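You operate a simulated robot arm through the tools that you are given. There is no shell and no other tool. Be economical: measure what you need, move in short steps, check, and stop when the job is done.

You run a simulated two-armed robot. Do the job below in one go: nothing can be reset, and whatever is moved stays where it is left.

## Task
Wipe up the spill on the bare end of the long white table with the blue towel and put it back.
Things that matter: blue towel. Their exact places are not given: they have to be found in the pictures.

The check looks at the end state, three seconds after you hand in, the way a careful person would. Anything else that was tipped, shoved, dropped, spilled or broken makes it a failure. Flat cloth is picked up by pressing the open fingertips on it (5 to 10 N) and closing them slowly along it; thin cloth reads only 2 to 8 mm in the jaws.

## Robot
Two 7-joint arms with two-finger grippers on one trunk, on a base that drives. Base frame: it is fixed to the floor where the robot stands at the start and does not move with it; the origin is under the middle of the robot, x ahead of it, y to its left, z up; the surface under the hand at the start is at about z = 740. Lengths are in mm, angles in rad, forces in N, time in s.
The left shoulder is at the start at [60, 123, 945], the right one opposite. With the tool pointing down near the work surface each hand reaches from about 320 to 780 mm from the robot's upright axis, wherever it stands, measured 20 degrees to its own side. Payload 1.47 kg a hand.
Tool frame (each hand has its own): the origin (TCP) lies between the finger pads and is the grasp point; the fingertips stand 16 mm ahead of it; z points along the fingers, y is the line along which they close. The gripper opens to 87 mm. The gripper's body begins 55 mm behind the TCP.
Orientation is that of the tool frame in the base frame, as a unit quaternion [w, x, y, z]. With the fingers straight down and closing along the base's y, the tool's x points along the base's -x, its y along +y and its z along -z.

## Interface
- The arms move only by the tool nudge_tool. It takes "left_plan", "right_plan" or both (then of equal length, played together; a hand with none holds still); each is a list of rows, each a list of 6 numbers: the shift along the tool's x, y, z in mm, then the turn, a rotation vector about the tool's x, y, z in rad. In form: [[tx, ty, tz, rx, ry, rz], ...]. A call has 1 to 8 rows; each row shifts and turns the commanded pose from where the row before left it, along the tool's axes as they then stand. "left_gripper" and "right_gripper" are, for a hand that has rows, the gripper command, from -1 (shut) to 1 (fully open), values between in proportion, set as the call begins (left out, the last holds). Rows are played at 5 a second. More than 50 mm and 0.15 rad between two rows, or a gripper value outside its range, and nothing of the call is played. Where a pose cannot be reached the arm comes as near as it can. A force on the tool above 40 N (or 10 N above the force at the start of the call, whichever is more), or a blocked arm, ends the call early, and 0.2 s more pass. Each finger travels about 153 mm/s and halts on what it meets, pressing with about 28 N; the grip force reading is that of the motor and also rises with nothing between the fingers. The clock runs only during rows and for 0.2 s after the last one: add rows that do not move to give the fingers time. It gives the time, the measured TCP pose, the force on the tool (base axes), the opening and the grip force at its end, in the units of the frame above (readings bear some noise), with the torque about the TCP (base axes, N m) and any sound that the robot's microphone picked up, and new pictures: "show" is both (left out), scene, wrist or none (wrist: the cameras of the hands that moved).
- Cameras (640 x 400 px; columns grow to the right, rows downward): "scene" is now at [69.6, 42.6, 1492.6]; the picture's right is [0.58, -0.81, 0.00], its down [-0.66, -0.47, -0.58] and it looks along [0.47, 0.34, -0.81] (base axes); focal length 289 px, centre (320, 200). "left" rides on the left gripper at [73, -12, -90] in its tool frame; the picture's right is [0.16, 0.99, 0.00], its down [-0.72, 0.12, -0.68] and it looks along [-0.67, 0.11, 0.73] (tool axes); focal length 247 px, centre (320, 200). "right" rides on the right gripper at [73, 12, -90] in its tool frame; the picture's right is [-0.16, 0.99, 0.00], its down [-0.72, -0.12, -0.68] and it looks along [-0.67, -0.11, 0.73] (tool axes); focal length 247 px, centre (320, 200).
- move_column(by): slides the trunk up (or, below 0, down) by that many mm; the arms and the scene camera ride with it, the base frame stays. It gives what a move gives, with no picture.
- base_move(legs): drives the robot by 1 to 6 legs, each [ahead, left, turn to the left] in mm, mm and rad, along the robot's own axes; the way and the turn of a leg run together, so that a leg with both is an arc; at most 1500 mm and 3.142 rad a leg. The arms and the cameras ride along, it lands a little off, and it stops where it bumps. It gives what a move gives, and a new picture of the scene camera.
- pan_tilt(pan, tilt): turns the head with the scene camera to pan (to the left, within 2.094 rad either way) and tilt (down, from -0.506 to 1.204), counted from straight ahead of the robot. It gives what a move gives, and a new picture of the scene camera.
- locate(camera, pixels): for up to 12 pixels [column, row] of the newest picture of that camera ("zoom" is the newest enlarged one), the place [x, y, z] in the base frame of the surface seen there, good to about 2 mm. No time passes.
- enlarge(camera, box): a new picture of the part [left, top, right, bottom] of that camera's present view, enlarged. No time passes.
- hand_in(): hands the job in; it is judged then, once.

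Go step by step. Measure first, check grasps and placings, and put right what went wrong. The budget is 80 turns and 260 pictures, counting those below and the enlarged ones. Unless the task says otherwise, let go and move clear before handing in, and close with one line.

The tools are called as a command line: name --argument value ..., lists and objects as JSON in quotes. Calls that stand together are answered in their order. nudge_tool: Moves the arms, as the interface text tells. Its arguments: {"type":"object","properties":{"left_plan":{"type":"array"},"left_gripper":{"type":"number"},"right_plan":{"type":"array"},"right_gripper":{"type":"number"},"show":{"type":"string","enum":["both","scene","wrist","none"]}},"required":[]} The other tools are called the same way: move_column (by) slides the trunk up or down; base_move (legs) drives the base; pan_tilt (pan, tilt) turns the head that bears the scene camera; locate (camera, pixels) gives the place of the surface under pixels of a picture; enlarge (camera, box) takes an enlarged picture of a part of a camera's view; hand_in () hands the job in.

At the start:

```text
clock: 0.0
left_ee_pos: [327.7, 403.4, 1024.8]
left_tcp_rot: [0.0, 0.0, 1.0, 0.001]
left_wrist_force: [-1.2, 0.1, -0.6]
left_ft_torque: [0.01, -0.03, -0.02]
left_finger_gap: 86.9
left_grip_force: 0.1
right_ee_pos: [567.0, 108.9, 923.6]
right_tcp_rot: [0.0, 0.0, 1.0, 0.0]
right_wrist_force: [0.8, -0.2, 0.2]
right_ft_torque: [0.02, 0.01, 0.0]
right_finger_gap: 86.9
right_grip_force: 0.0
trunk travel left (down, up): [-100.0, 130.0]
robot x, y, heading: [2.4, 1.1, 0.001]
head pan, tilt: [0.62, 0.949]
```

scene: 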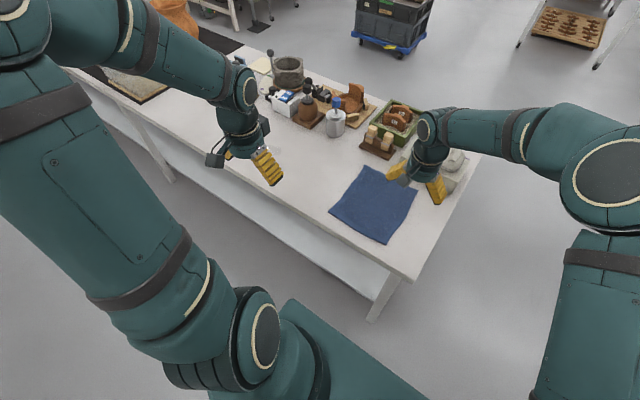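
right: 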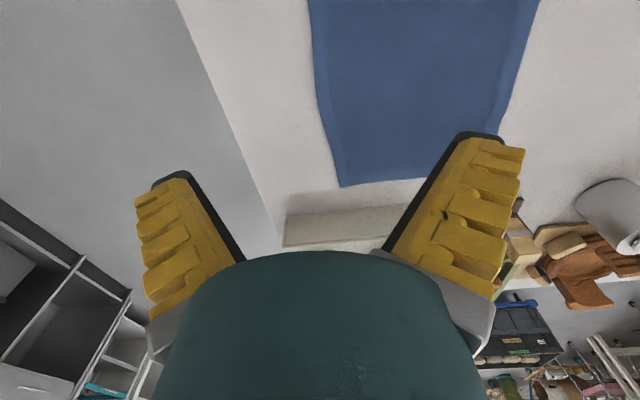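
left: 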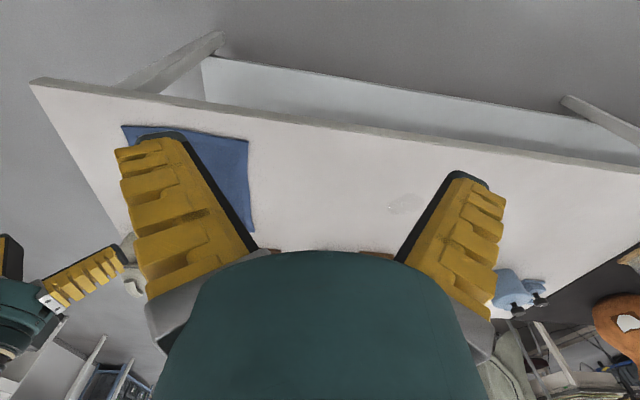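

The blue towel lies at scene (375,203), and a faint shiny patch shows at left-camera (405,203), which may be the spill. I'll measure both and enlarge them.

locate --camera "scene" --pixels '[[364, 167], [417, 188], [388, 243], [330, 208], [375, 205], [414, 280], [478, 157], [283, 185], [335, 122], [376, 148]]'

locate --camera "left" --pixels '[[405, 203], [390, 206], [425, 196], [410, 212], [124, 128], [247, 142], [252, 230], [34, 84], [638, 170], [520, 285]]'

enlarge --camera "left" --box '[240, 120, 640, 300]'

enlarge --camera "scene" --box '[200, 50, 500, 290]'

```text
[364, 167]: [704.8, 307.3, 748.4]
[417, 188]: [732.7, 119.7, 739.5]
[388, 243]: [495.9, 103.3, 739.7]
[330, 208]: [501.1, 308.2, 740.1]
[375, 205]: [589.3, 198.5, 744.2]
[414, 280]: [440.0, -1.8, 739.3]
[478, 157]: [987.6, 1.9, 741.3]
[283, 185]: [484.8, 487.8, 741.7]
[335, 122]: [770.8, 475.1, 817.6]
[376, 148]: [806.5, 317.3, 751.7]
```

```text
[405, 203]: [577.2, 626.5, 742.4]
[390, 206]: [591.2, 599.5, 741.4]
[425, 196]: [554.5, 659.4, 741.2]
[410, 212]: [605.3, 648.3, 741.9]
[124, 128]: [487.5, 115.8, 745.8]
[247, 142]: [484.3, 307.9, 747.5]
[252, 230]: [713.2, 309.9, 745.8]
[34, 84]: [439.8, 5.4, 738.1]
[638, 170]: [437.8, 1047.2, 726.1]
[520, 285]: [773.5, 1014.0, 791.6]
```

```text
1.60 times, centred on (440, 210) of left
```

zoom: 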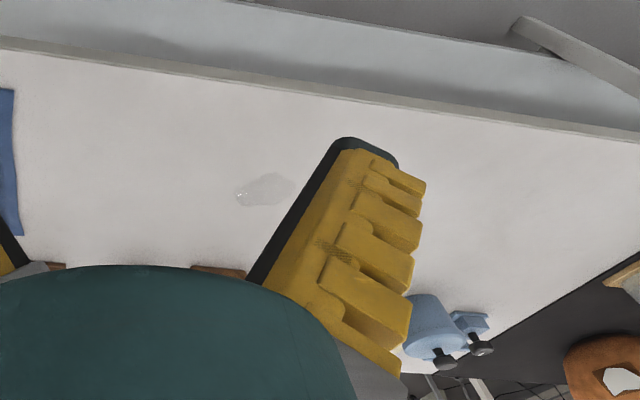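

```text
1.67 times, centred on (350, 170) of scene
```

zoom: 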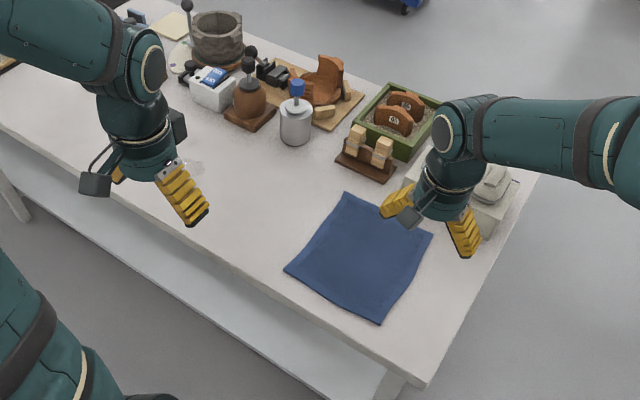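

The towel spans about x 490–720, y 105–308, and the patch at (578, 627) looks like liquid. The "bare end" might be further along, so I'll pan left to see the rest of the table.

pan_tilt --pan 1.2 --tilt 0.75

pan_tilt --pan 0.2 --tilt 0.8

```text
clock: 1.0
left_ee_pos: [328.3, 403.5, 1023.9]
left_tcp_rot: [0.0, 0.0, 1.0, 0.0]
left_wrist_force: [0.6, -0.2, 0.2]
left_ft_torque: [0.02, 0.02, 0.01]
left_finger_gap: 86.9
left_grip_force: 0.0
right_ee_pos: [566.1, 109.3, 923.4]
right_tcp_rot: [-0.001, 0.0, 1.0, -0.001]
right_wrist_force: [-0.2, -0.1, 0.0]
right_ft_torque: [0.0, -0.03, 0.0]
right_finger_gap: 86.8
right_grip_force: 0.0
trunk travel left (down, up): [-100.0, 130.0]
robot x, y, heading: [3.0, 1.9, -0.001]
head pan, tilt: [1.201, 0.75]
```

scene: 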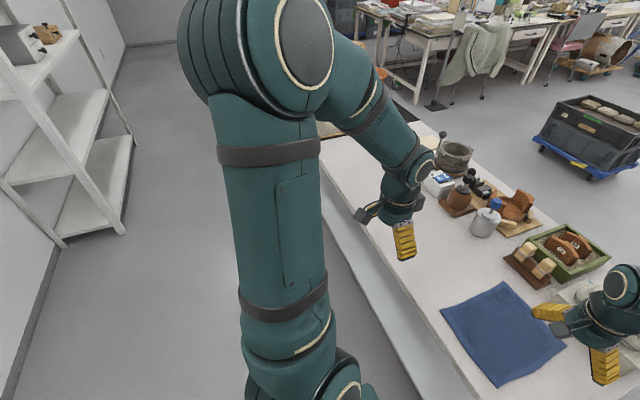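

```text
clock: 2.3
left_ee_pos: [327.4, 403.8, 1024.1]
left_tcp_rot: [0.001, 0.001, 1.0, 0.0]
left_wrist_force: [-0.4, 0.3, -0.4]
left_ft_torque: [0.0, 0.01, -0.01]
left_finger_gap: 87.1
left_grip_force: 0.0
right_ee_pos: [565.2, 108.9, 923.5]
right_tcp_rot: [0.0, 0.001, 1.0, 0.0]
right_wrist_force: [0.0, -1.1, 0.1]
right_ft_torque: [0.02, -0.01, 0.0]
right_finger_gap: 87.0
right_grip_force: 0.0
trunk travel left (down, up): [-100.0, 130.0]
robot x, y, heading: [3.0, 2.3, -0.001]
head pan, tilt: [0.201, 0.799]
```

scene: 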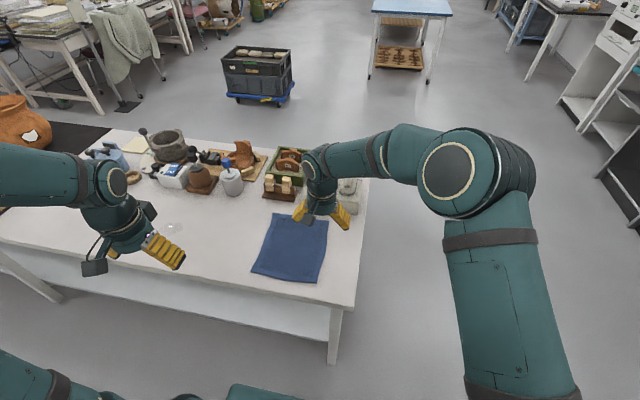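

The spill shows again at scene (172,229). I'll zoom in and measure its extent.

enlarge --camera "scene" --box '[100, 180, 260, 280]'

enlarge --camera "left" --box '[340, 170, 460, 245]'

enlarge --camera "right" --box '[280, 0, 560, 260]'

```text
4.00 times, centred on (180, 230) of scene
```

zoom: 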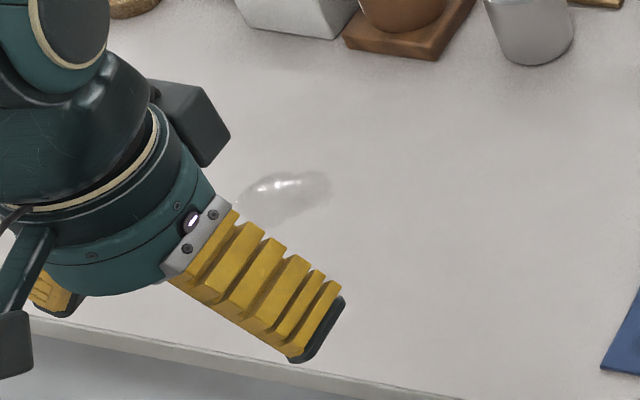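

```text
5.33 times, centred on (400, 208) of left
```

zoom: 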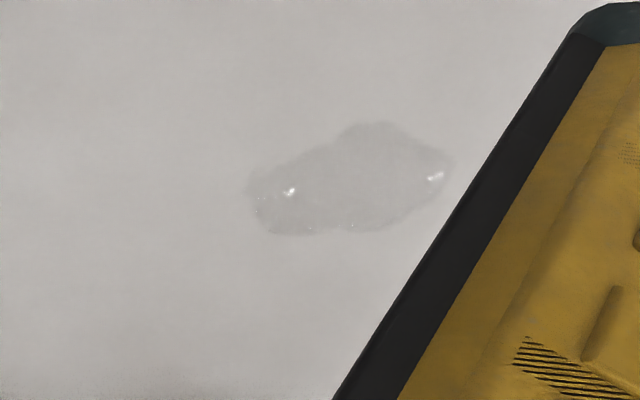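

```text
1.54 times, centred on (420, 130) of right
```

zoom: 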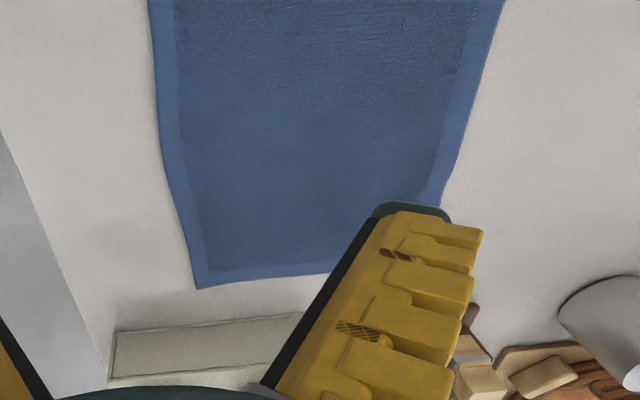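

The spill is about 70 × 90 mm around (578, 627), and the towel sits at y 105–308. I'll drive 410 mm left so both hands can reach both places without driving while holding the cloth.

base_move --legs '[[0, 410, 0]]'

pan_tilt --pan 0.0 --tilt 0.95

```text
clock: 6.4
left_ee_pos: [326.3, 818.0, 1025.1]
left_tcp_rot: [0.0, -0.001, 1.0, 0.0]
left_wrist_force: [-0.4, 1.0, -0.4]
left_ft_torque: [-0.01, 0.01, -0.02]
left_finger_gap: 86.9
left_grip_force: 0.0
right_ee_pos: [564.8, 525.2, 923.5]
right_tcp_rot: [0.0, -0.001, 1.0, -0.001]
right_wrist_force: [0.1, 0.0, 0.0]
right_ft_torque: [-0.01, -0.02, 0.02]
right_finger_gap: 86.9
right_grip_force: 0.1
trunk travel left (down, up): [-100.0, 130.0]
robot x, y, heading: [-1.9, 412.1, 0.004]
head pan, tilt: [0.201, 0.799]
```

scene: 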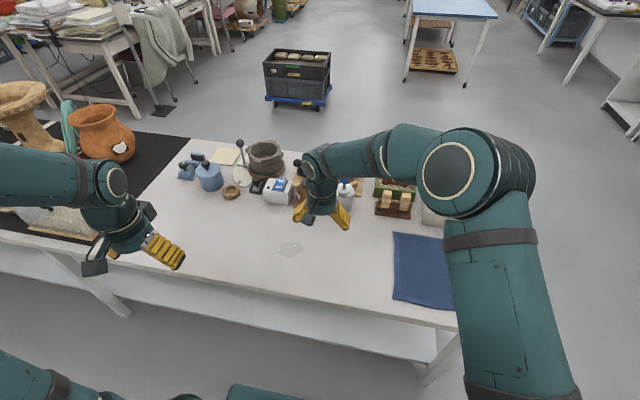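

```text
clock: 7.2
left_ee_pos: [326.3, 818.1, 1025.3]
left_tcp_rot: [0.0, -0.001, 1.0, 0.001]
left_wrist_force: [0.1, -0.3, 0.9]
left_ft_torque: [0.01, -0.01, 0.01]
left_finger_gap: 87.0
left_grip_force: 0.0
right_ee_pos: [565.3, 523.0, 923.4]
right_tcp_rot: [0.001, -0.001, 1.0, 0.0]
right_wrist_force: [0.6, -1.0, 0.7]
right_ft_torque: [0.01, -0.02, 0.01]
right_finger_gap: 87.2
right_grip_force: 0.1
trunk travel left (down, up): [-100.0, 130.0]
robot x, y, heading: [-2.4, 414.1, 0.002]
head pan, tilt: [0.0, 0.949]
```

scene: 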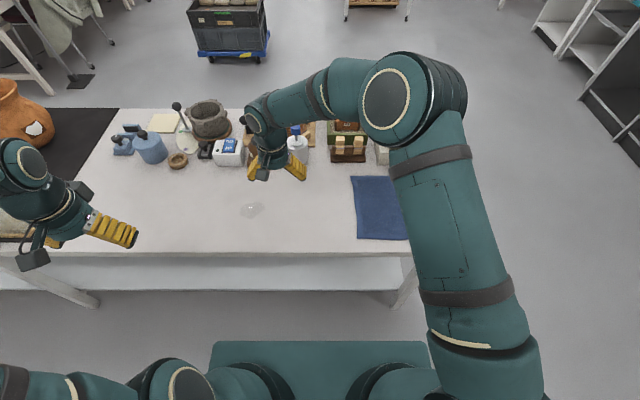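

The spill is now unobstructed at scene (251,210). I'll measure its outline and the towel's visible corners.

enlarge --camera "scene" --box '[200, 160, 440, 260]'

locate --camera "scene" --pixels '[[240, 210], [252, 203], [265, 206], [246, 218], [258, 217], [352, 176], [357, 239], [408, 240], [228, 165], [297, 160], [347, 161], [375, 167]]'

```text
2.67 times, centred on (320, 210) of scene
```

zoom: 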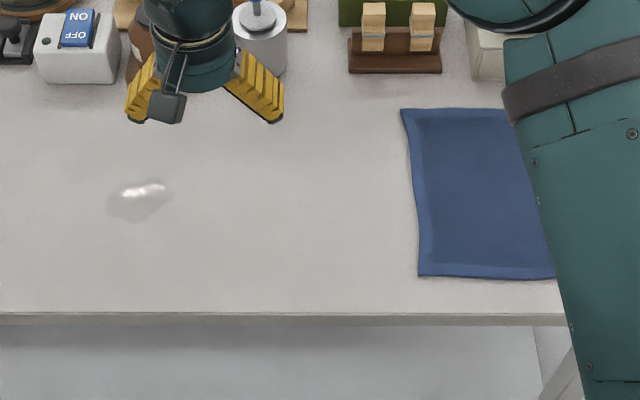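

```text
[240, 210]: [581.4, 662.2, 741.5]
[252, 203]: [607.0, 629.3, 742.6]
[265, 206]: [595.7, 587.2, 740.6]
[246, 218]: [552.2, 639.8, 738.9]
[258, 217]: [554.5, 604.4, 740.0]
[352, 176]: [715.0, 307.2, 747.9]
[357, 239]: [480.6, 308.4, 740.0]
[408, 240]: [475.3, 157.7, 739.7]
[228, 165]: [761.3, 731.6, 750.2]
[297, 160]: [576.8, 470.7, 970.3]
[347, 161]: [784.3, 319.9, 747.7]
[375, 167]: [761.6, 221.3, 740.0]
```

The spill spans about x 550–608, y 587–662, and the towel's near edge is at x ≈ 480. I'll bring both hands over the near corners, high first, aiming the right at (500,135) and the left at (500,280).

nudge_tool --left_plan '[[-21.5, -45, 0, 0, 0, 0], [-21.5, -45, 0, 0, 0, 0], [-21.5, -45, 0, 0, 0, 0], [-21.5, -45, 0, 0, 0, 0], [-21.5, -45, 0, 0, 0, 0], [-21.5, -45, 0, 0, 0, 0], [-21.5, -45, 0, 0, 0, 0], [-21.5, -45, 0, 0, 0, 0]]' --right_plan '[[8, -48.5, 0, 0, 0, 0], [8, -48.5, 0, 0, 0, 0], [8, -48.5, 0, 0, 0, 0], [8, -48.5, 0, 0, 0, 0], [8, -48.5, 0, 0, 0, 0], [8, -48.5, 0, 0, 0, 0], [8, -48.5, 0, 0, 0, 0], [8, -48.5, 0, 0, 0, 0]]' --left_gripper 0.1 --right_gripper 0.1 --show "scene"

```text
clock: 9.0
left_ee_pos: [500.4, 455.2, 1026.0]
left_tcp_rot: [-0.001, -0.001, 1.0, 0.001]
left_wrist_force: [-0.4, 0.4, -1.0]
left_ft_torque: [0.04, 0.06, 0.01]
left_finger_gap: 53.0
left_grip_force: 3.5
right_ee_pos: [500.7, 134.7, 920.8]
right_tcp_rot: [0.0, -0.001, 1.0, 0.001]
right_wrist_force: [-0.6, 0.7, 0.0]
right_ft_torque: [0.03, 0.02, 0.0]
right_finger_gap: 53.2
right_grip_force: 3.7
trunk travel left (down, up): [-100.0, 130.0]
robot x, y, heading: [-1.2, 412.4, 0.004]
head pan, tilt: [0.0, 0.949]
```

scene: 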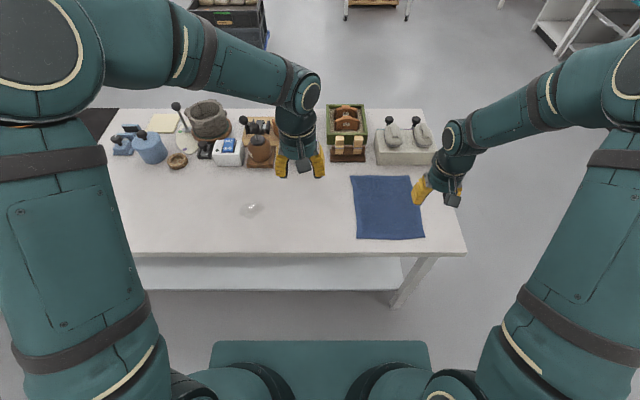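

Both arms are clear. I'll measure the towel corners accurately, then descend to just above it.

locate --camera "scene" --pixels '[[351, 177], [357, 238], [424, 237], [411, 176], [390, 240], [420, 210], [354, 208]]'

nudge_tool --left_plan '[[0, -35, 30, 0, 0, 0], [0, -35, 30, 0, 0, 0], [0, -35, 35, 0, 0, 0], [0, -35, 35, 0, 0, 0], [0, -35, 35, 0, 0, 0], [0, 0, 41, 0, 0, 0], [0, 0, 40, 0, 0, 0]]' --right_plan '[[0, 0, 20, 0, 0, 0], [0, 0, 20, 0, 0, 0], [0, 0, 20, 0, 0, 0], [0, 0, 20, 0, 0, 0], [0, 0, 20, 0, 0, 0], [0, 0, 20, 0, 0, 0], [0, 0, 21, 0, 0, 0]]' --left_gripper -0.1 --right_gripper -0.1

```text
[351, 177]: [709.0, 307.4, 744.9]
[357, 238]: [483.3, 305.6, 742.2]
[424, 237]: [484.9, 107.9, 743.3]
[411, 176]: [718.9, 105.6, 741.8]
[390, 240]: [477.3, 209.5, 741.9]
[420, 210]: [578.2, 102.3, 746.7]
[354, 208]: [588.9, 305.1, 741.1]
```

```text
clock: 10.6
left_ee_pos: [500.6, 282.1, 778.9]
left_tcp_rot: [0.001, -0.001, 1.0, 0.002]
left_wrist_force: [-0.4, -0.8, -0.1]
left_ft_torque: [-0.03, 0.01, -0.02]
left_finger_gap: 45.0
left_grip_force: 4.1
right_ee_pos: [502.2, 135.2, 780.6]
right_tcp_rot: [0.0, -0.001, 1.0, 0.0]
right_wrist_force: [1.0, -0.5, -0.5]
right_ft_torque: [0.01, 0.03, -0.02]
right_finger_gap: 44.9
right_grip_force: 4.2
trunk travel left (down, up): [-100.0, 130.0]
robot x, y, heading: [-1.9, 413.3, 0.006]
head pan, tilt: [0.0, 0.949]
```

scene: 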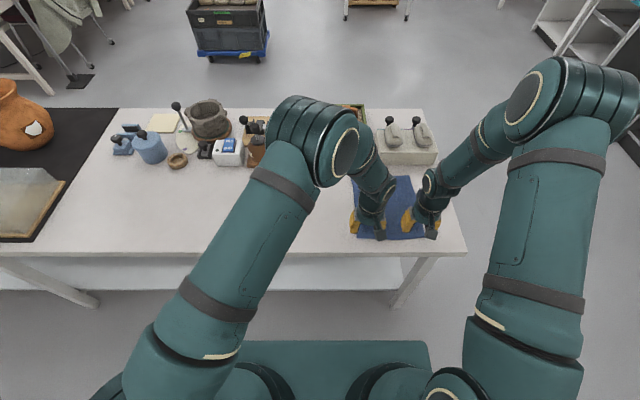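
right: 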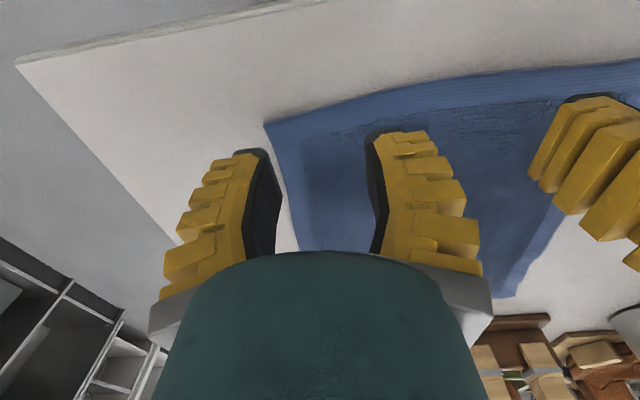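
left: 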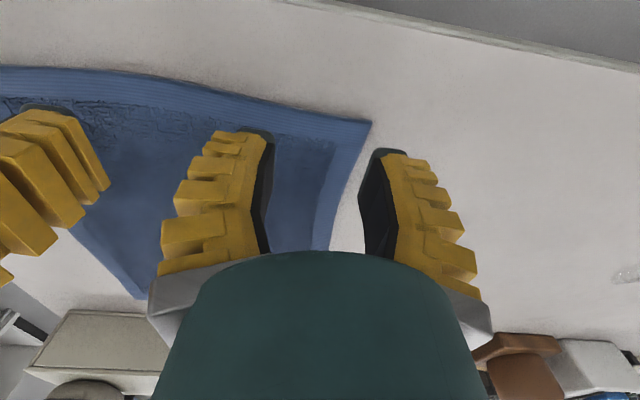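

The outer fingers are just at the towel's side edges, so I'll shift each hand 8 mm inward, narrow the jaws to about 30 mm and lower to first contact.

nudge_tool --left_plan '[[0, -8, 0, 0, 0, 0], [0, 0, 0, 0, 0, 0], [0, 0, 8, 0, 0, 0], [0, 0, 7, 0, 0, 0], [0, 0, 4, 0, 0, 0], [0, 0, 2, 0, 0, 0], [0, 0, 0, 0, 0, 0]]' --right_plan '[[0, 8, 0, 0, 0, 0], [0, 0, 0, 0, 0, 0], [0, 0, 8, 0, 0, 0], [0, 0, 8, 0, 0, 0], [0, 0, 4, 0, 0, 0], [0, 0, 2, 0, 0, 0], [0, 0, 0, 0, 0, 0]]' --left_gripper -0.35 --right_gripper -0.35 --show "wrist"

```text
clock: 12.2
left_ee_pos: [500.0, 274.7, 758.5]
left_tcp_rot: [0.001, -0.001, 1.0, 0.001]
left_wrist_force: [0.0, 0.0, 3.6]
left_ft_torque: [-0.01, 0.02, 0.01]
left_finger_gap: 29.9
left_grip_force: 7.4
right_ee_pos: [501.1, 144.1, 761.4]
right_tcp_rot: [0.0, -0.001, 1.0, 0.0]
right_wrist_force: [-0.3, -0.9, 1.3]
right_ft_torque: [-0.01, -0.01, 0.02]
right_finger_gap: 31.2
right_grip_force: 4.2
trunk travel left (down, up): [-100.0, 130.0]
robot x, y, heading: [-0.3, 415.0, 0.007]
head pan, tilt: [0.0, 0.949]
```

right: 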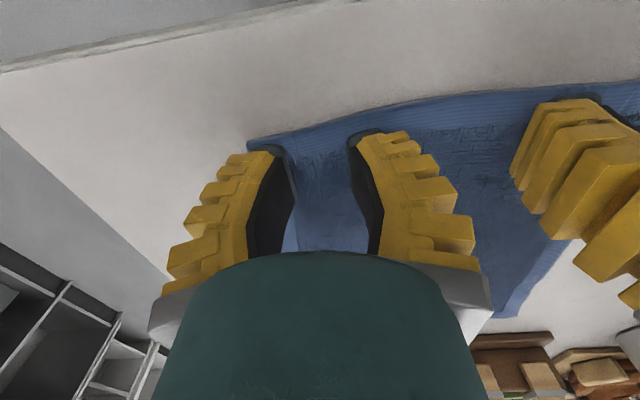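
left: 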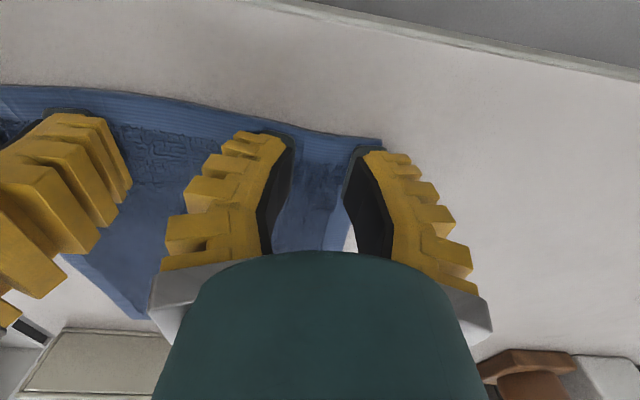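

Contact is light (left 3.6 N, right 1.3 N). I'll press to around 7 N and begin closing slowly.

nudge_tool --left_plan '[[0, 0, 2, 0, 0, 0], [0, 0, 0, 0, 0, 0]]' --right_plan '[[0, 0, 4, 0, 0, 0], [0, 0, 0, 0, 0, 0]]' --show "none"

```text
clock: 12.8
left_ee_pos: [499.1, 275.3, 757.9]
left_tcp_rot: [0.0, -0.001, 1.0, 0.0]
left_wrist_force: [0.1, -0.9, 12.1]
left_ft_torque: [0.0, 0.0, 0.04]
left_finger_gap: 30.8
left_grip_force: 8.0
right_ee_pos: [501.8, 143.1, 758.3]
right_tcp_rot: [0.001, -0.001, 1.0, 0.0]
right_wrist_force: [0.4, 0.0, 11.8]
right_ft_torque: [0.0, 0.01, -0.02]
right_finger_gap: 32.5
right_grip_force: 2.9
trunk travel left (down, up): [-100.0, 130.0]
robot x, y, heading: [0.3, 413.0, 0.003]
head pan, tilt: [0.0, 0.949]
```

Pressing at about 12 N is slightly too much, so I'll back off 1 mm each and close in steps.

nudge_tool --left_plan '[[0, 0, -1, 0, 0, 0], [0, 0, 0, 0, 0, 0]]' --right_plan '[[0, 0, -1, 0, 0, 0], [0, 0, 0, 0, 0, 0]]' --left_gripper -0.5 --right_gripper -0.5 --show "none"

nudge_tool --left_plan '[[0, 0, 0, 0, 0, 0], [0, 0, 0, 0, 0, 0]]' --right_plan '[[0, 0, 0, 0, 0, 0], [0, 0, 0, 0, 0, 0]]' --left_gripper -0.7 --right_gripper -0.7 --show "none"

nudge_tool --left_plan '[[0, 0, 0, 0, 0, 0], [0, 0, 0, 0, 0, 0], [0, 0, 0, 0, 0, 0], [0, 0, 0, 0, 0, 0]]' --right_plan '[[0, 0, 0, 0, 0, 0], [0, 0, 0, 0, 0, 0], [0, 0, 0, 0, 0, 0], [0, 0, 0, 0, 0, 0]]' --left_gripper -1 --right_gripper -1 --show "wrist"

```text
clock: 13.4
left_ee_pos: [499.1, 275.4, 757.9]
left_tcp_rot: [-0.001, -0.001, 1.0, 0.0]
left_wrist_force: [-0.2, 0.8, 8.1]
left_ft_torque: [0.01, 0.03, 0.03]
left_finger_gap: 26.0
left_grip_force: 4.0
right_ee_pos: [501.4, 142.8, 758.5]
right_tcp_rot: [0.0, -0.001, 1.0, 0.0]
right_wrist_force: [0.3, 0.0, 7.5]
right_ft_torque: [0.01, 0.02, 0.01]
right_finger_gap: 23.6
right_grip_force: 7.6
trunk travel left (down, up): [-100.0, 130.0]
robot x, y, heading: [0.8, 412.7, 0.0]
head pan, tilt: [0.0, 0.949]
```

```text
clock: 14.0
left_ee_pos: [500.2, 274.5, 757.8]
left_tcp_rot: [0.0, -0.001, 1.0, 0.0]
left_wrist_force: [0.1, -0.2, 5.2]
left_ft_torque: [-0.03, 0.02, 0.0]
left_finger_gap: 15.2
left_grip_force: 7.2
right_ee_pos: [502.6, 142.9, 758.4]
right_tcp_rot: [0.0, -0.001, 1.0, 0.0]
right_wrist_force: [-0.6, -1.0, 6.0]
right_ft_torque: [-0.04, -0.02, -0.04]
right_finger_gap: 17.3
right_grip_force: 4.3
trunk travel left (down, up): [-100.0, 130.0]
robot x, y, heading: [3.2, 414.7, 0.002]
head pan, tilt: [0.0, 0.949]
```

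```text
clock: 15.0
left_ee_pos: [499.6, 275.1, 758.5]
left_tcp_rot: [0.001, -0.001, 1.0, 0.0]
left_wrist_force: [-0.1, -2.7, 5.5]
left_ft_torque: [-0.03, 0.02, 0.02]
left_finger_gap: 0.0
left_grip_force: 27.8
right_ee_pos: [503.1, 144.0, 757.6]
right_tcp_rot: [0.001, -0.001, 1.0, 0.0]
right_wrist_force: [-0.5, 2.1, 9.4]
right_ft_torque: [0.07, -0.01, 0.03]
right_finger_gap: 0.2
right_grip_force: 27.7
trunk travel left (down, up): [-100.0, 130.0]
robot x, y, heading: [1.5, 407.4, 0.004]
head pan, tilt: [0.0, 0.949]
```

right: 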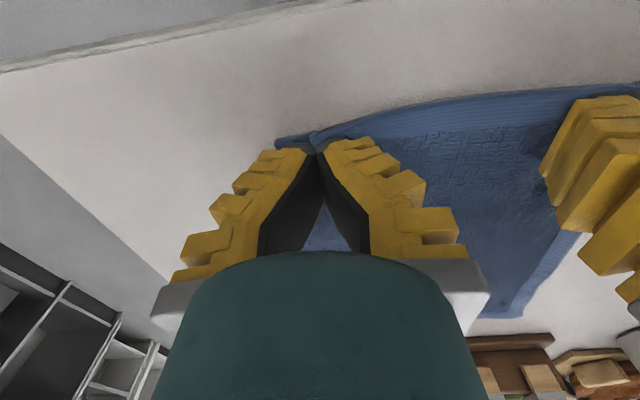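
left: 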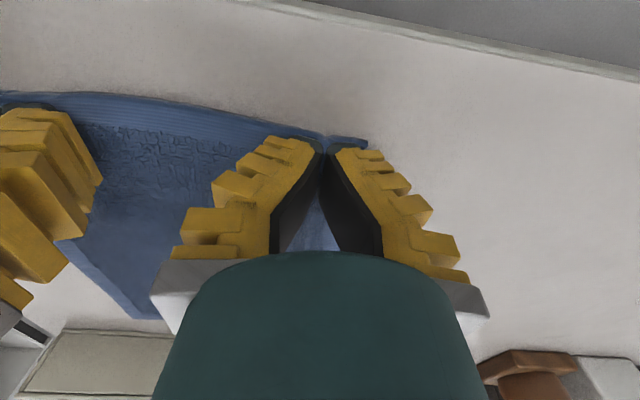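

Both gaps read about 0, though the cloth looks ruffled between the tips. A 40 mm lift will show whether anything is held.

nudge_tool --left_plan '[[0, 0, -10, 0, 0, 0], [0, 0, -15, 0, 0, 0], [0, 0, -15, 0, 0, 0]]' --right_plan '[[0, 0, -10, 0, 0, 0], [0, 0, -15, 0, 0, 0], [0, 0, -15, 0, 0, 0]]' --show "wrist"

```text
clock: 15.8
left_ee_pos: [499.3, 274.9, 797.3]
left_tcp_rot: [0.0, -0.001, 1.0, -0.001]
left_wrist_force: [-0.1, -1.4, 1.2]
left_ft_torque: [0.0, 0.0, 0.0]
left_finger_gap: 0.1
left_grip_force: 27.8
right_ee_pos: [501.6, 143.7, 797.8]
right_tcp_rot: [0.0, 0.0, 1.0, 0.001]
right_wrist_force: [0.4, 0.5, -0.3]
right_ft_torque: [0.01, 0.0, -0.02]
right_finger_gap: 0.0
right_grip_force: 27.2
trunk travel left (down, up): [-100.0, 130.0]
robot x, y, heading: [0.8, 412.6, 0.002]
head pan, tilt: [0.0, 0.949]
```

right: 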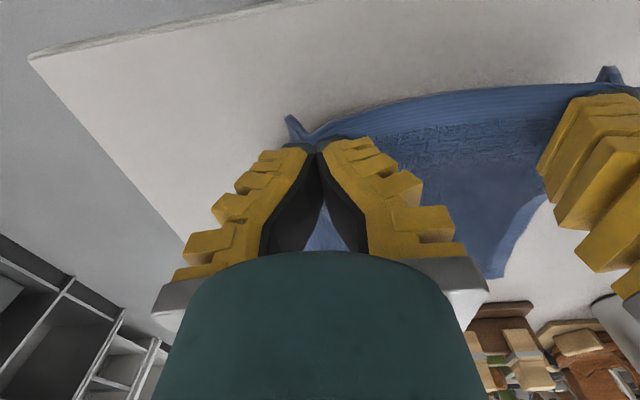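
left: 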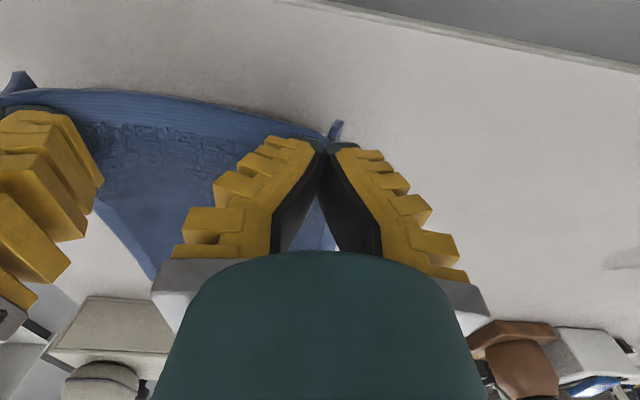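

The towel's near edge rose with both hands, so the grasp holds. I'll lift to z ≈ 1000.

nudge_tool --left_plan '[[0, 0, -25, 0, 0, 0], [0, 0, -30, 0, 0, 0], [0, 0, -30, 0, 0, 0], [0, 0, -30, 0, 0, 0], [0, 0, -30, 0, 0, 0], [0, 0, -30, 0, 0, 0], [0, 0, -30, 0, 0, 0]]' --right_plan '[[0, 0, -25, 0, 0, 0], [0, 0, -30, 0, 0, 0], [0, 0, -30, 0, 0, 0], [0, 0, -30, 0, 0, 0], [0, 0, -30, 0, 0, 0], [0, 0, -30, 0, 0, 0], [0, 0, -30, 0, 0, 0]]' --show "both"

```text
clock: 17.4
left_ee_pos: [500.0, 276.4, 1003.8]
left_tcp_rot: [0.0, -0.001, 1.0, 0.0]
left_wrist_force: [0.0, -1.2, 0.0]
left_ft_torque: [-0.06, -0.02, -0.03]
left_finger_gap: 0.1
left_grip_force: 27.7
right_ee_pos: [499.0, 143.9, 1000.6]
right_tcp_rot: [0.0, -0.001, 1.0, 0.0]
right_wrist_force: [0.7, 1.1, -0.5]
right_ft_torque: [0.02, -0.05, 0.01]
right_finger_gap: 0.1
right_grip_force: 27.9
trunk travel left (down, up): [-100.0, 130.0]
robot x, y, heading: [1.8, 415.8, 0.002]
head pan, tilt: [0.0, 0.949]
```

scene: 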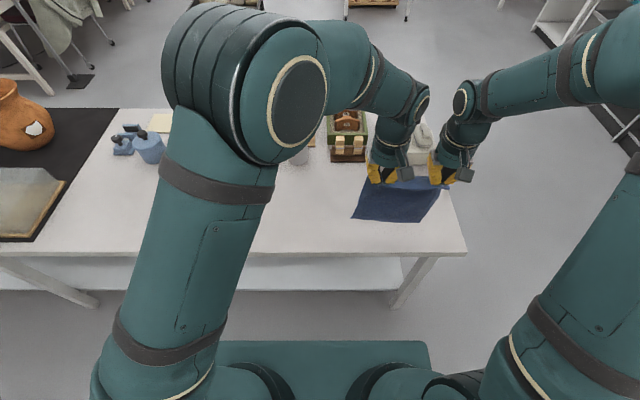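
right: 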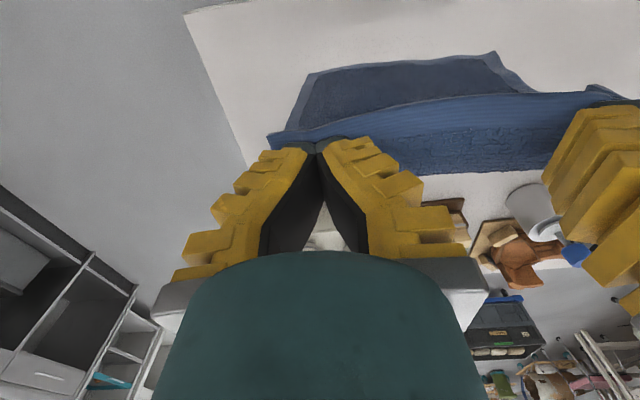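
left: 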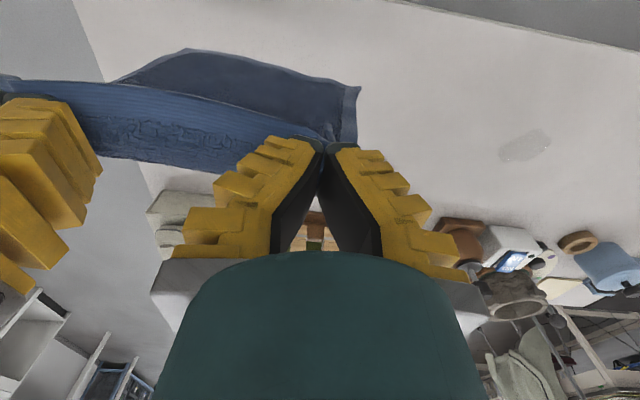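

The towel hangs neatly from both hands. I'll carry it left by 416 mm toward the spill, and forward in x.

nudge_tool --left_plan '[[0, 30, 0, 0, 0, 0], [0, 45, 0, 0, 0, 0], [0, 48, 0, 0, 0, 0], [0, 48, 0, 0, 0, 0], [0, 48, 0, 0, 0, 0], [0, 48, 0, 0, 0, 0], [0, 48, 0, 0, 0, 0], [0, 45, 0, 0, 0, 0]]' --right_plan '[[0, 30, 0, 0, 0, 0], [0, 45, 0, 0, 0, 0], [0, 48, 0, 0, 0, 0], [0, 48, 0, 0, 0, 0], [0, 48, 0, 0, 0, 0], [0, 48, 0, 0, 0, 0], [0, 48, 0, 0, 0, 0], [0, 45, 0, 0, 0, 0]]' --show "none"

nudge_tool --left_plan '[[0, 30, 0, 0, 0, 0], [0, 26, 0, 0, 0, 0], [-25, 0, 0, 0, 0, 0], [-40, 0, 0, 0, 0, 0], [-40, 0, 0, 0, 0, 0], [-40, 0, 0, 0, 0, 0], [-25, 0, 0, 0, 0, 0], [0, 0, 0, 0, 0, 0]]' --right_plan '[[0, 30, 0, 0, 0, 0], [0, 26, 0, 0, 0, 0], [-25, 0, 0, 0, 0, 0], [-40, 0, 0, 0, 0, 0], [-40, 0, 0, 0, 0, 0], [-40, 0, 0, 0, 0, 0], [-25, 0, 0, 0, 0, 0], [0, 0, 0, 0, 0, 0]]'

```text
clock: 19.2
left_ee_pos: [498.7, 638.5, 1000.5]
left_tcp_rot: [0.0, -0.001, 1.0, -0.001]
left_wrist_force: [0.0, -1.2, -0.5]
left_ft_torque: [-0.02, -0.01, -0.02]
left_finger_gap: 0.1
left_grip_force: 28.2
right_ee_pos: [501.7, 505.0, 1004.0]
right_tcp_rot: [0.0, -0.001, 1.0, -0.001]
right_wrist_force: [0.5, 1.6, 0.0]
right_ft_torque: [0.02, -0.02, 0.01]
right_finger_gap: 0.0
right_grip_force: 27.9
trunk travel left (down, up): [-100.0, 130.0]
robot x, y, heading: [-2.7, 414.8, 0.002]
head pan, tilt: [0.0, 0.949]
```

```text
clock: 21.0
left_ee_pos: [667.9, 691.2, 1002.1]
left_tcp_rot: [0.0, -0.001, 1.0, 0.0]
left_wrist_force: [-0.3, -1.3, -0.2]
left_ft_torque: [-0.01, -0.04, 0.04]
left_finger_gap: 0.0
left_grip_force: 27.7
right_ee_pos: [669.2, 560.8, 1002.4]
right_tcp_rot: [0.0, -0.001, 1.0, 0.001]
right_wrist_force: [-0.2, 0.6, 0.2]
right_ft_torque: [0.06, -0.01, -0.02]
right_finger_gap: 0.1
right_grip_force: 27.5
trunk travel left (down, up): [-100.0, 130.0]
robot x, y, heading: [1.4, 409.2, -0.003]
head pan, tilt: [0.0, 0.949]
```

scene: 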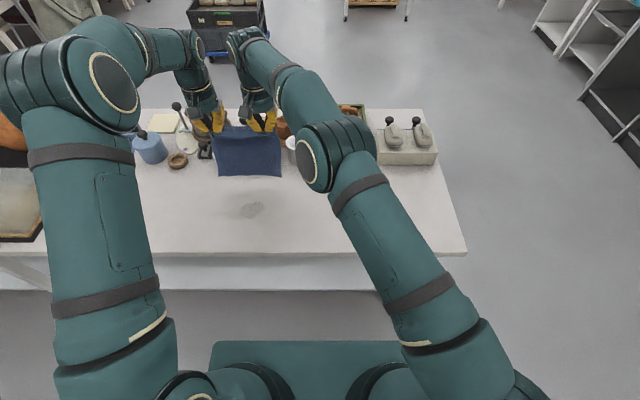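
right: 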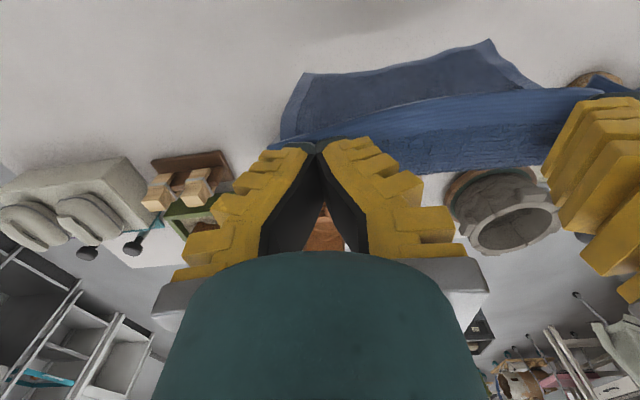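
left: 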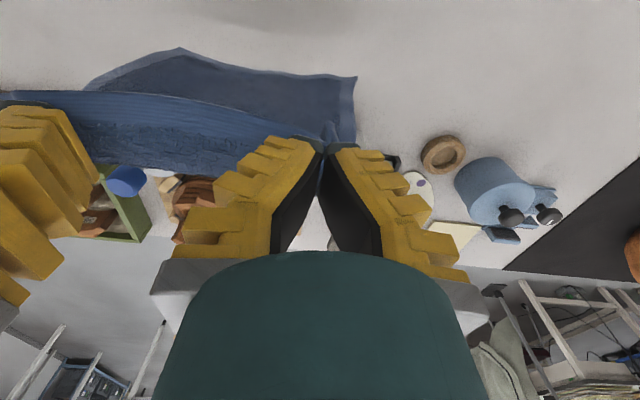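

The towel hangs over the table beyond the spill (seen at 250,210). I'll check where its lower hem is before laying it down.

locate --camera "scene" --pixels '[[222, 173], [250, 174], [277, 173], [250, 155], [250, 135], [228, 152], [206, 155]]'

enlarge --camera "scene" --box '[150, 90, 350, 230]'

```text
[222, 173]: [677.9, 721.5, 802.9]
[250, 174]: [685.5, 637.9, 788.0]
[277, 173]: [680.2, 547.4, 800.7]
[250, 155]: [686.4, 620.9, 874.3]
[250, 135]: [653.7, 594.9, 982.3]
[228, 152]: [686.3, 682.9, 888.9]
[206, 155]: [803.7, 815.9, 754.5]
```

```text
2.86 times, centred on (250, 160) of scene
```

zoom: 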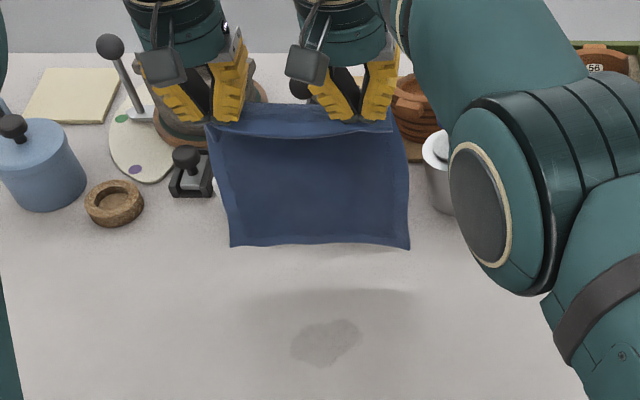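

The hem hangs vertically at x ≈ 682, z ≈ 795. I'll lower it to touch and lay it back toward the robot over the spill, diagonally.

nudge_tool --left_plan '[[0, 0, 26, 0, 0, 0], [0, 0, 26, 0, 0, 0], [26, 0, 26, 0, 0, 0], [26, 0, 26, 0, 0, 0], [27, 0, 26, 0, 0, 0], [27, 0, 26, 0, 0, 0], [27, 0, 26, 0, 0, 0], [27, 0, 26, 0, 0, 0]]' --right_plan '[[0, 0, 26, 0, 0, 0], [0, 0, 26, 0, 0, 0], [26, 0, 26, 0, 0, 0], [26, 0, 26, 0, 0, 0], [27, 0, 26, 0, 0, 0], [27, 0, 26, 0, 0, 0], [27, 0, 26, 0, 0, 0], [27, 0, 26, 0, 0, 0]]' --show "scene"

```text
clock: 22.8
left_ee_pos: [509.1, 694.1, 793.1]
left_tcp_rot: [0.0, -0.001, 1.0, 0.0]
left_wrist_force: [-0.5, -1.3, 0.3]
left_ft_torque: [0.0, -0.02, -0.03]
left_finger_gap: 0.0
left_grip_force: 27.8
right_ee_pos: [510.0, 560.7, 793.5]
right_tcp_rot: [0.001, 0.001, 1.0, -0.001]
right_wrist_force: [0.1, 1.4, -0.9]
right_ft_torque: [0.02, 0.01, -0.01]
right_finger_gap: 0.0
right_grip_force: 27.6
trunk travel left (down, up): [-100.0, 130.0]
robot x, y, heading: [1.0, 412.2, 0.003]
head pan, tilt: [0.0, 0.949]
```

scene: 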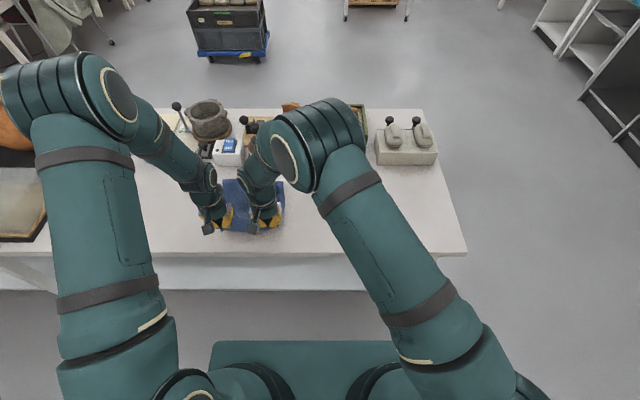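

The cloth is laid over the spill. I'll lower fully and wipe by dragging it side to side and toward the robot.

nudge_tool --left_plan '[[15, 0, 15, 0, 0, 0], [5, 0, 14, 0, 0, 0], [0, 30, 0, 0, 0, 0], [0, -30, 0, 0, 0, 0], [0, -30, 0, 0, 0, 0], [0, 30, 0, 0, 0, 0], [15, 0, 0, 0, 0, 0], [15, 0, 0, 0, 0, 0]]' --right_plan '[[15, 0, 15, 0, 0, 0], [5, 0, 14, 0, 0, 0], [0, 30, 0, 0, 0, 0], [0, -30, 0, 0, 0, 0], [0, -30, 0, 0, 0, 0], [0, 30, 0, 0, 0, 0], [15, 0, 0, 0, 0, 0], [15, 0, 0, 0, 0, 0]]' --show "both"

```text
clock: 24.6
left_ee_pos: [457.9, 692.1, 765.2]
left_tcp_rot: [0.0, -0.001, 1.0, 0.0]
left_wrist_force: [-0.1, -0.5, 0.2]
left_ft_torque: [-0.02, 0.0, -0.02]
left_finger_gap: 0.1
left_grip_force: 28.6
right_ee_pos: [462.2, 559.6, 766.1]
right_tcp_rot: [0.0, -0.001, 1.0, 0.0]
right_wrist_force: [0.7, 0.8, 0.1]
right_ft_torque: [0.01, -0.01, 0.02]
right_finger_gap: 0.1
right_grip_force: 27.4
trunk travel left (down, up): [-100.0, 130.0]
robot x, y, heading: [3.0, 412.6, 0.004]
head pan, tilt: [0.0, 0.949]
```

scene: 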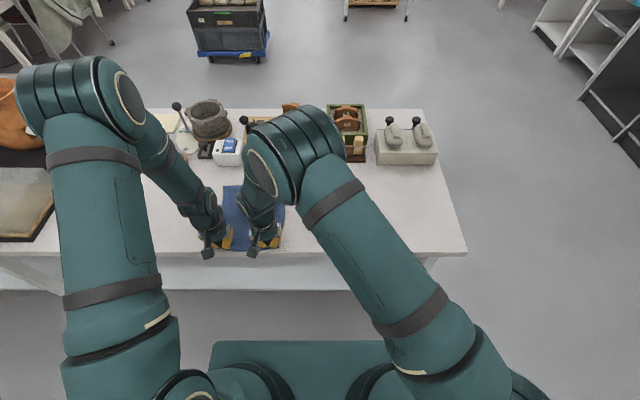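
right: 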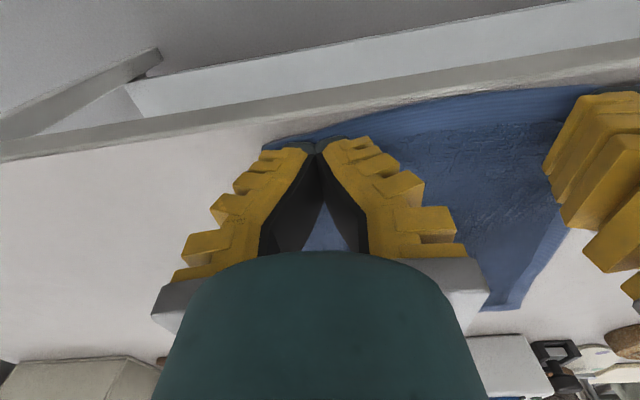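
left: 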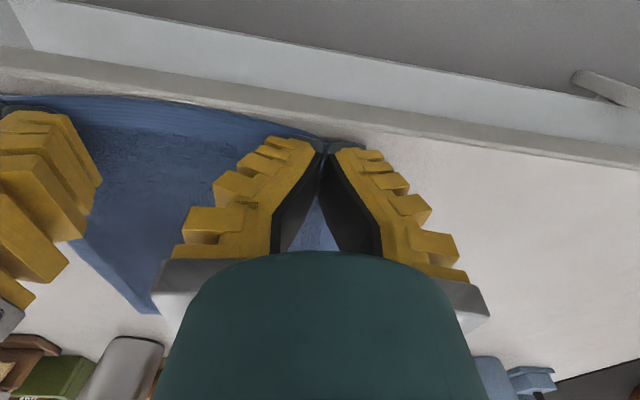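

I'll lift the towel to see what remains of the spill.

nudge_tool --left_plan '[[-10, 0, -30, 0, 0, 0], [-10, 0, -35, 0, 0, 0], [0, 0, -35, 0, 0, 0], [0, 0, -35, 0, 0, 0], [0, 0, -35, 0, 0, 0], [0, 0, -35, 0, 0, 0], [0, 0, -35, 0, 0, 0], [0, 0, 0, 0, 0, 0]]' --right_plan '[[-10, 0, -30, 0, 0, 0], [-10, 0, -35, 0, 0, 0], [0, 0, -35, 0, 0, 0], [0, 0, -35, 0, 0, 0], [0, 0, -35, 0, 0, 0], [0, 0, -35, 0, 0, 0], [0, 0, -35, 0, 0, 0], [0, 0, 0, 0, 0, 0]]' --show "both"

```text
clock: 26.4
left_ee_pos: [480.4, 690.9, 1005.5]
left_tcp_rot: [-0.001, -0.001, 1.0, -0.001]
left_wrist_force: [-0.1, 0.2, -0.2]
left_ft_torque: [-0.01, 0.02, -0.02]
left_finger_gap: 0.1
left_grip_force: 27.9
right_ee_pos: [481.8, 559.3, 1005.5]
right_tcp_rot: [0.0, -0.001, 1.0, 0.0]
right_wrist_force: [0.2, 1.4, -0.7]
right_ft_torque: [0.02, 0.05, 0.0]
right_finger_gap: 0.2
right_grip_force: 27.8
trunk travel left (down, up): [-100.0, 130.0]
robot x, y, heading: [1.1, 412.6, -0.001]
head pan, tilt: [0.0, 0.949]
```

scene: 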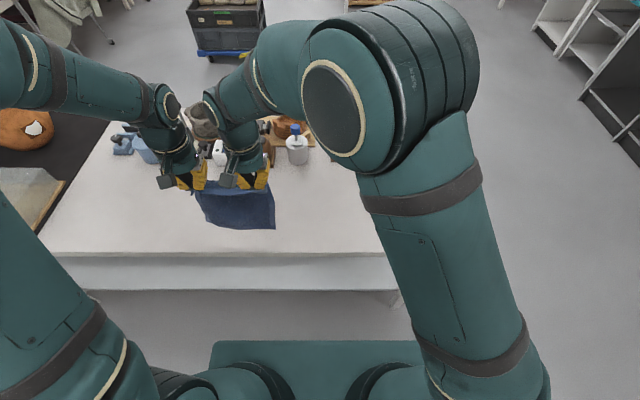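
right: 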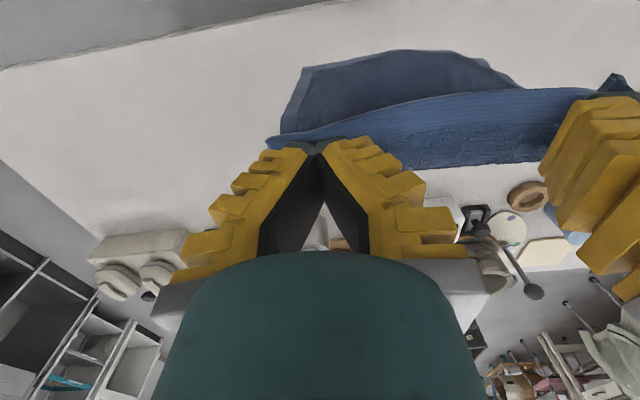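
left: 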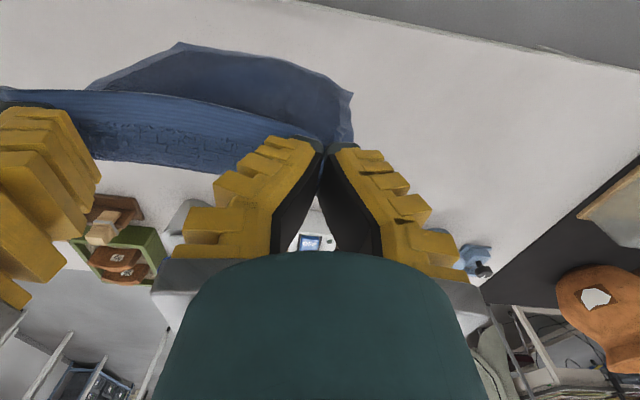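

The towel itself hides the spill from the cameras, so I'll shift 150 mm toward home to look at the place.

nudge_tool --left_plan '[[0, -30, 0, 0, 0, 0], [0, -40, 0, 0, 0, 0], [0, -40, 0, 0, 0, 0], [0, -40, 0, 0, 0, 0]]' --right_plan '[[0, -30, 0, 0, 0, 0], [0, -40, 0, 0, 0, 0], [0, -40, 0, 0, 0, 0], [0, -40, 0, 0, 0, 0]]' --show "both"

enlarge --camera "scene" --box '[170, 160, 330, 260]'

enlarge --camera "left" --box '[320, 0, 640, 200]'

```text
clock: 27.4
left_ee_pos: [480.9, 540.7, 1005.1]
left_tcp_rot: [0.0, -0.001, 1.0, 0.0]
left_wrist_force: [0.2, -0.1, -0.4]
left_ft_torque: [0.01, 0.02, 0.02]
left_finger_gap: 0.2
left_grip_force: 27.7
right_ee_pos: [480.0, 408.6, 1005.4]
right_tcp_rot: [0.0, -0.001, 1.0, 0.001]
right_wrist_force: [-0.1, -0.2, -0.6]
right_ft_torque: [0.01, 0.0, 0.01]
right_finger_gap: 0.0
right_grip_force: 28.1
trunk travel left (down, up): [-100.0, 130.0]
robot x, y, heading: [-4.8, 411.0, -0.006]
head pan, tilt: [0.0, 0.949]
```

scene: 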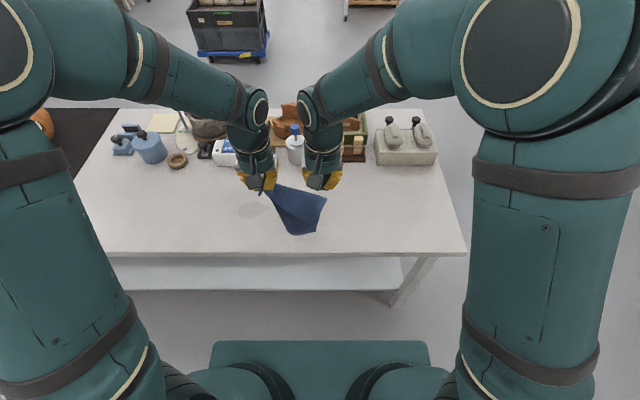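
right: 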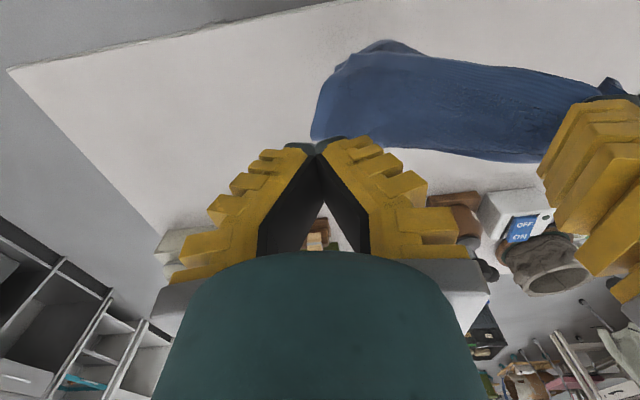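
left: 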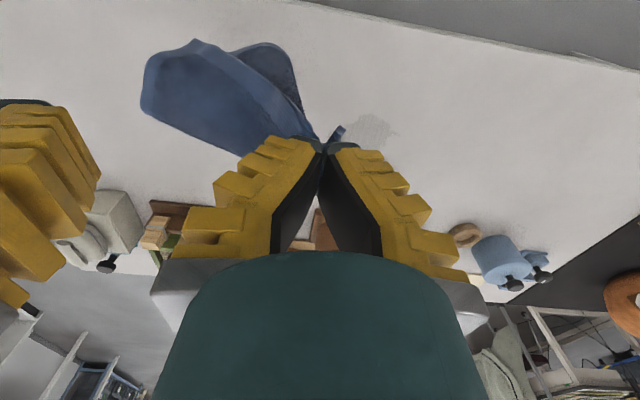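

```text
4.00 times, centred on (250, 210) of scene
```

zoom: 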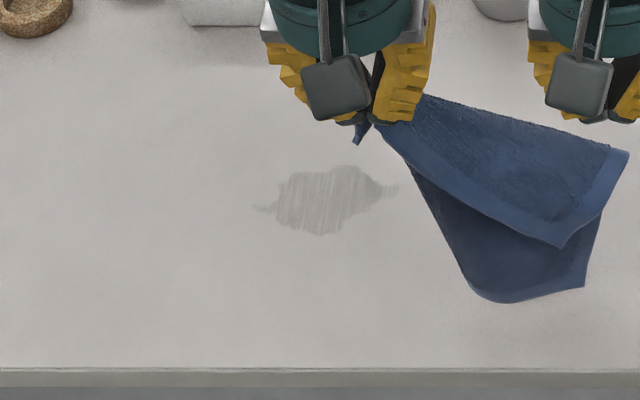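

```text
2.00 times, centred on (480, 100) of left
```

zoom: 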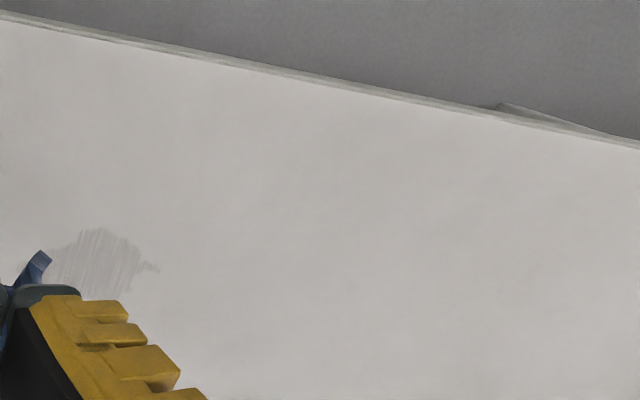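

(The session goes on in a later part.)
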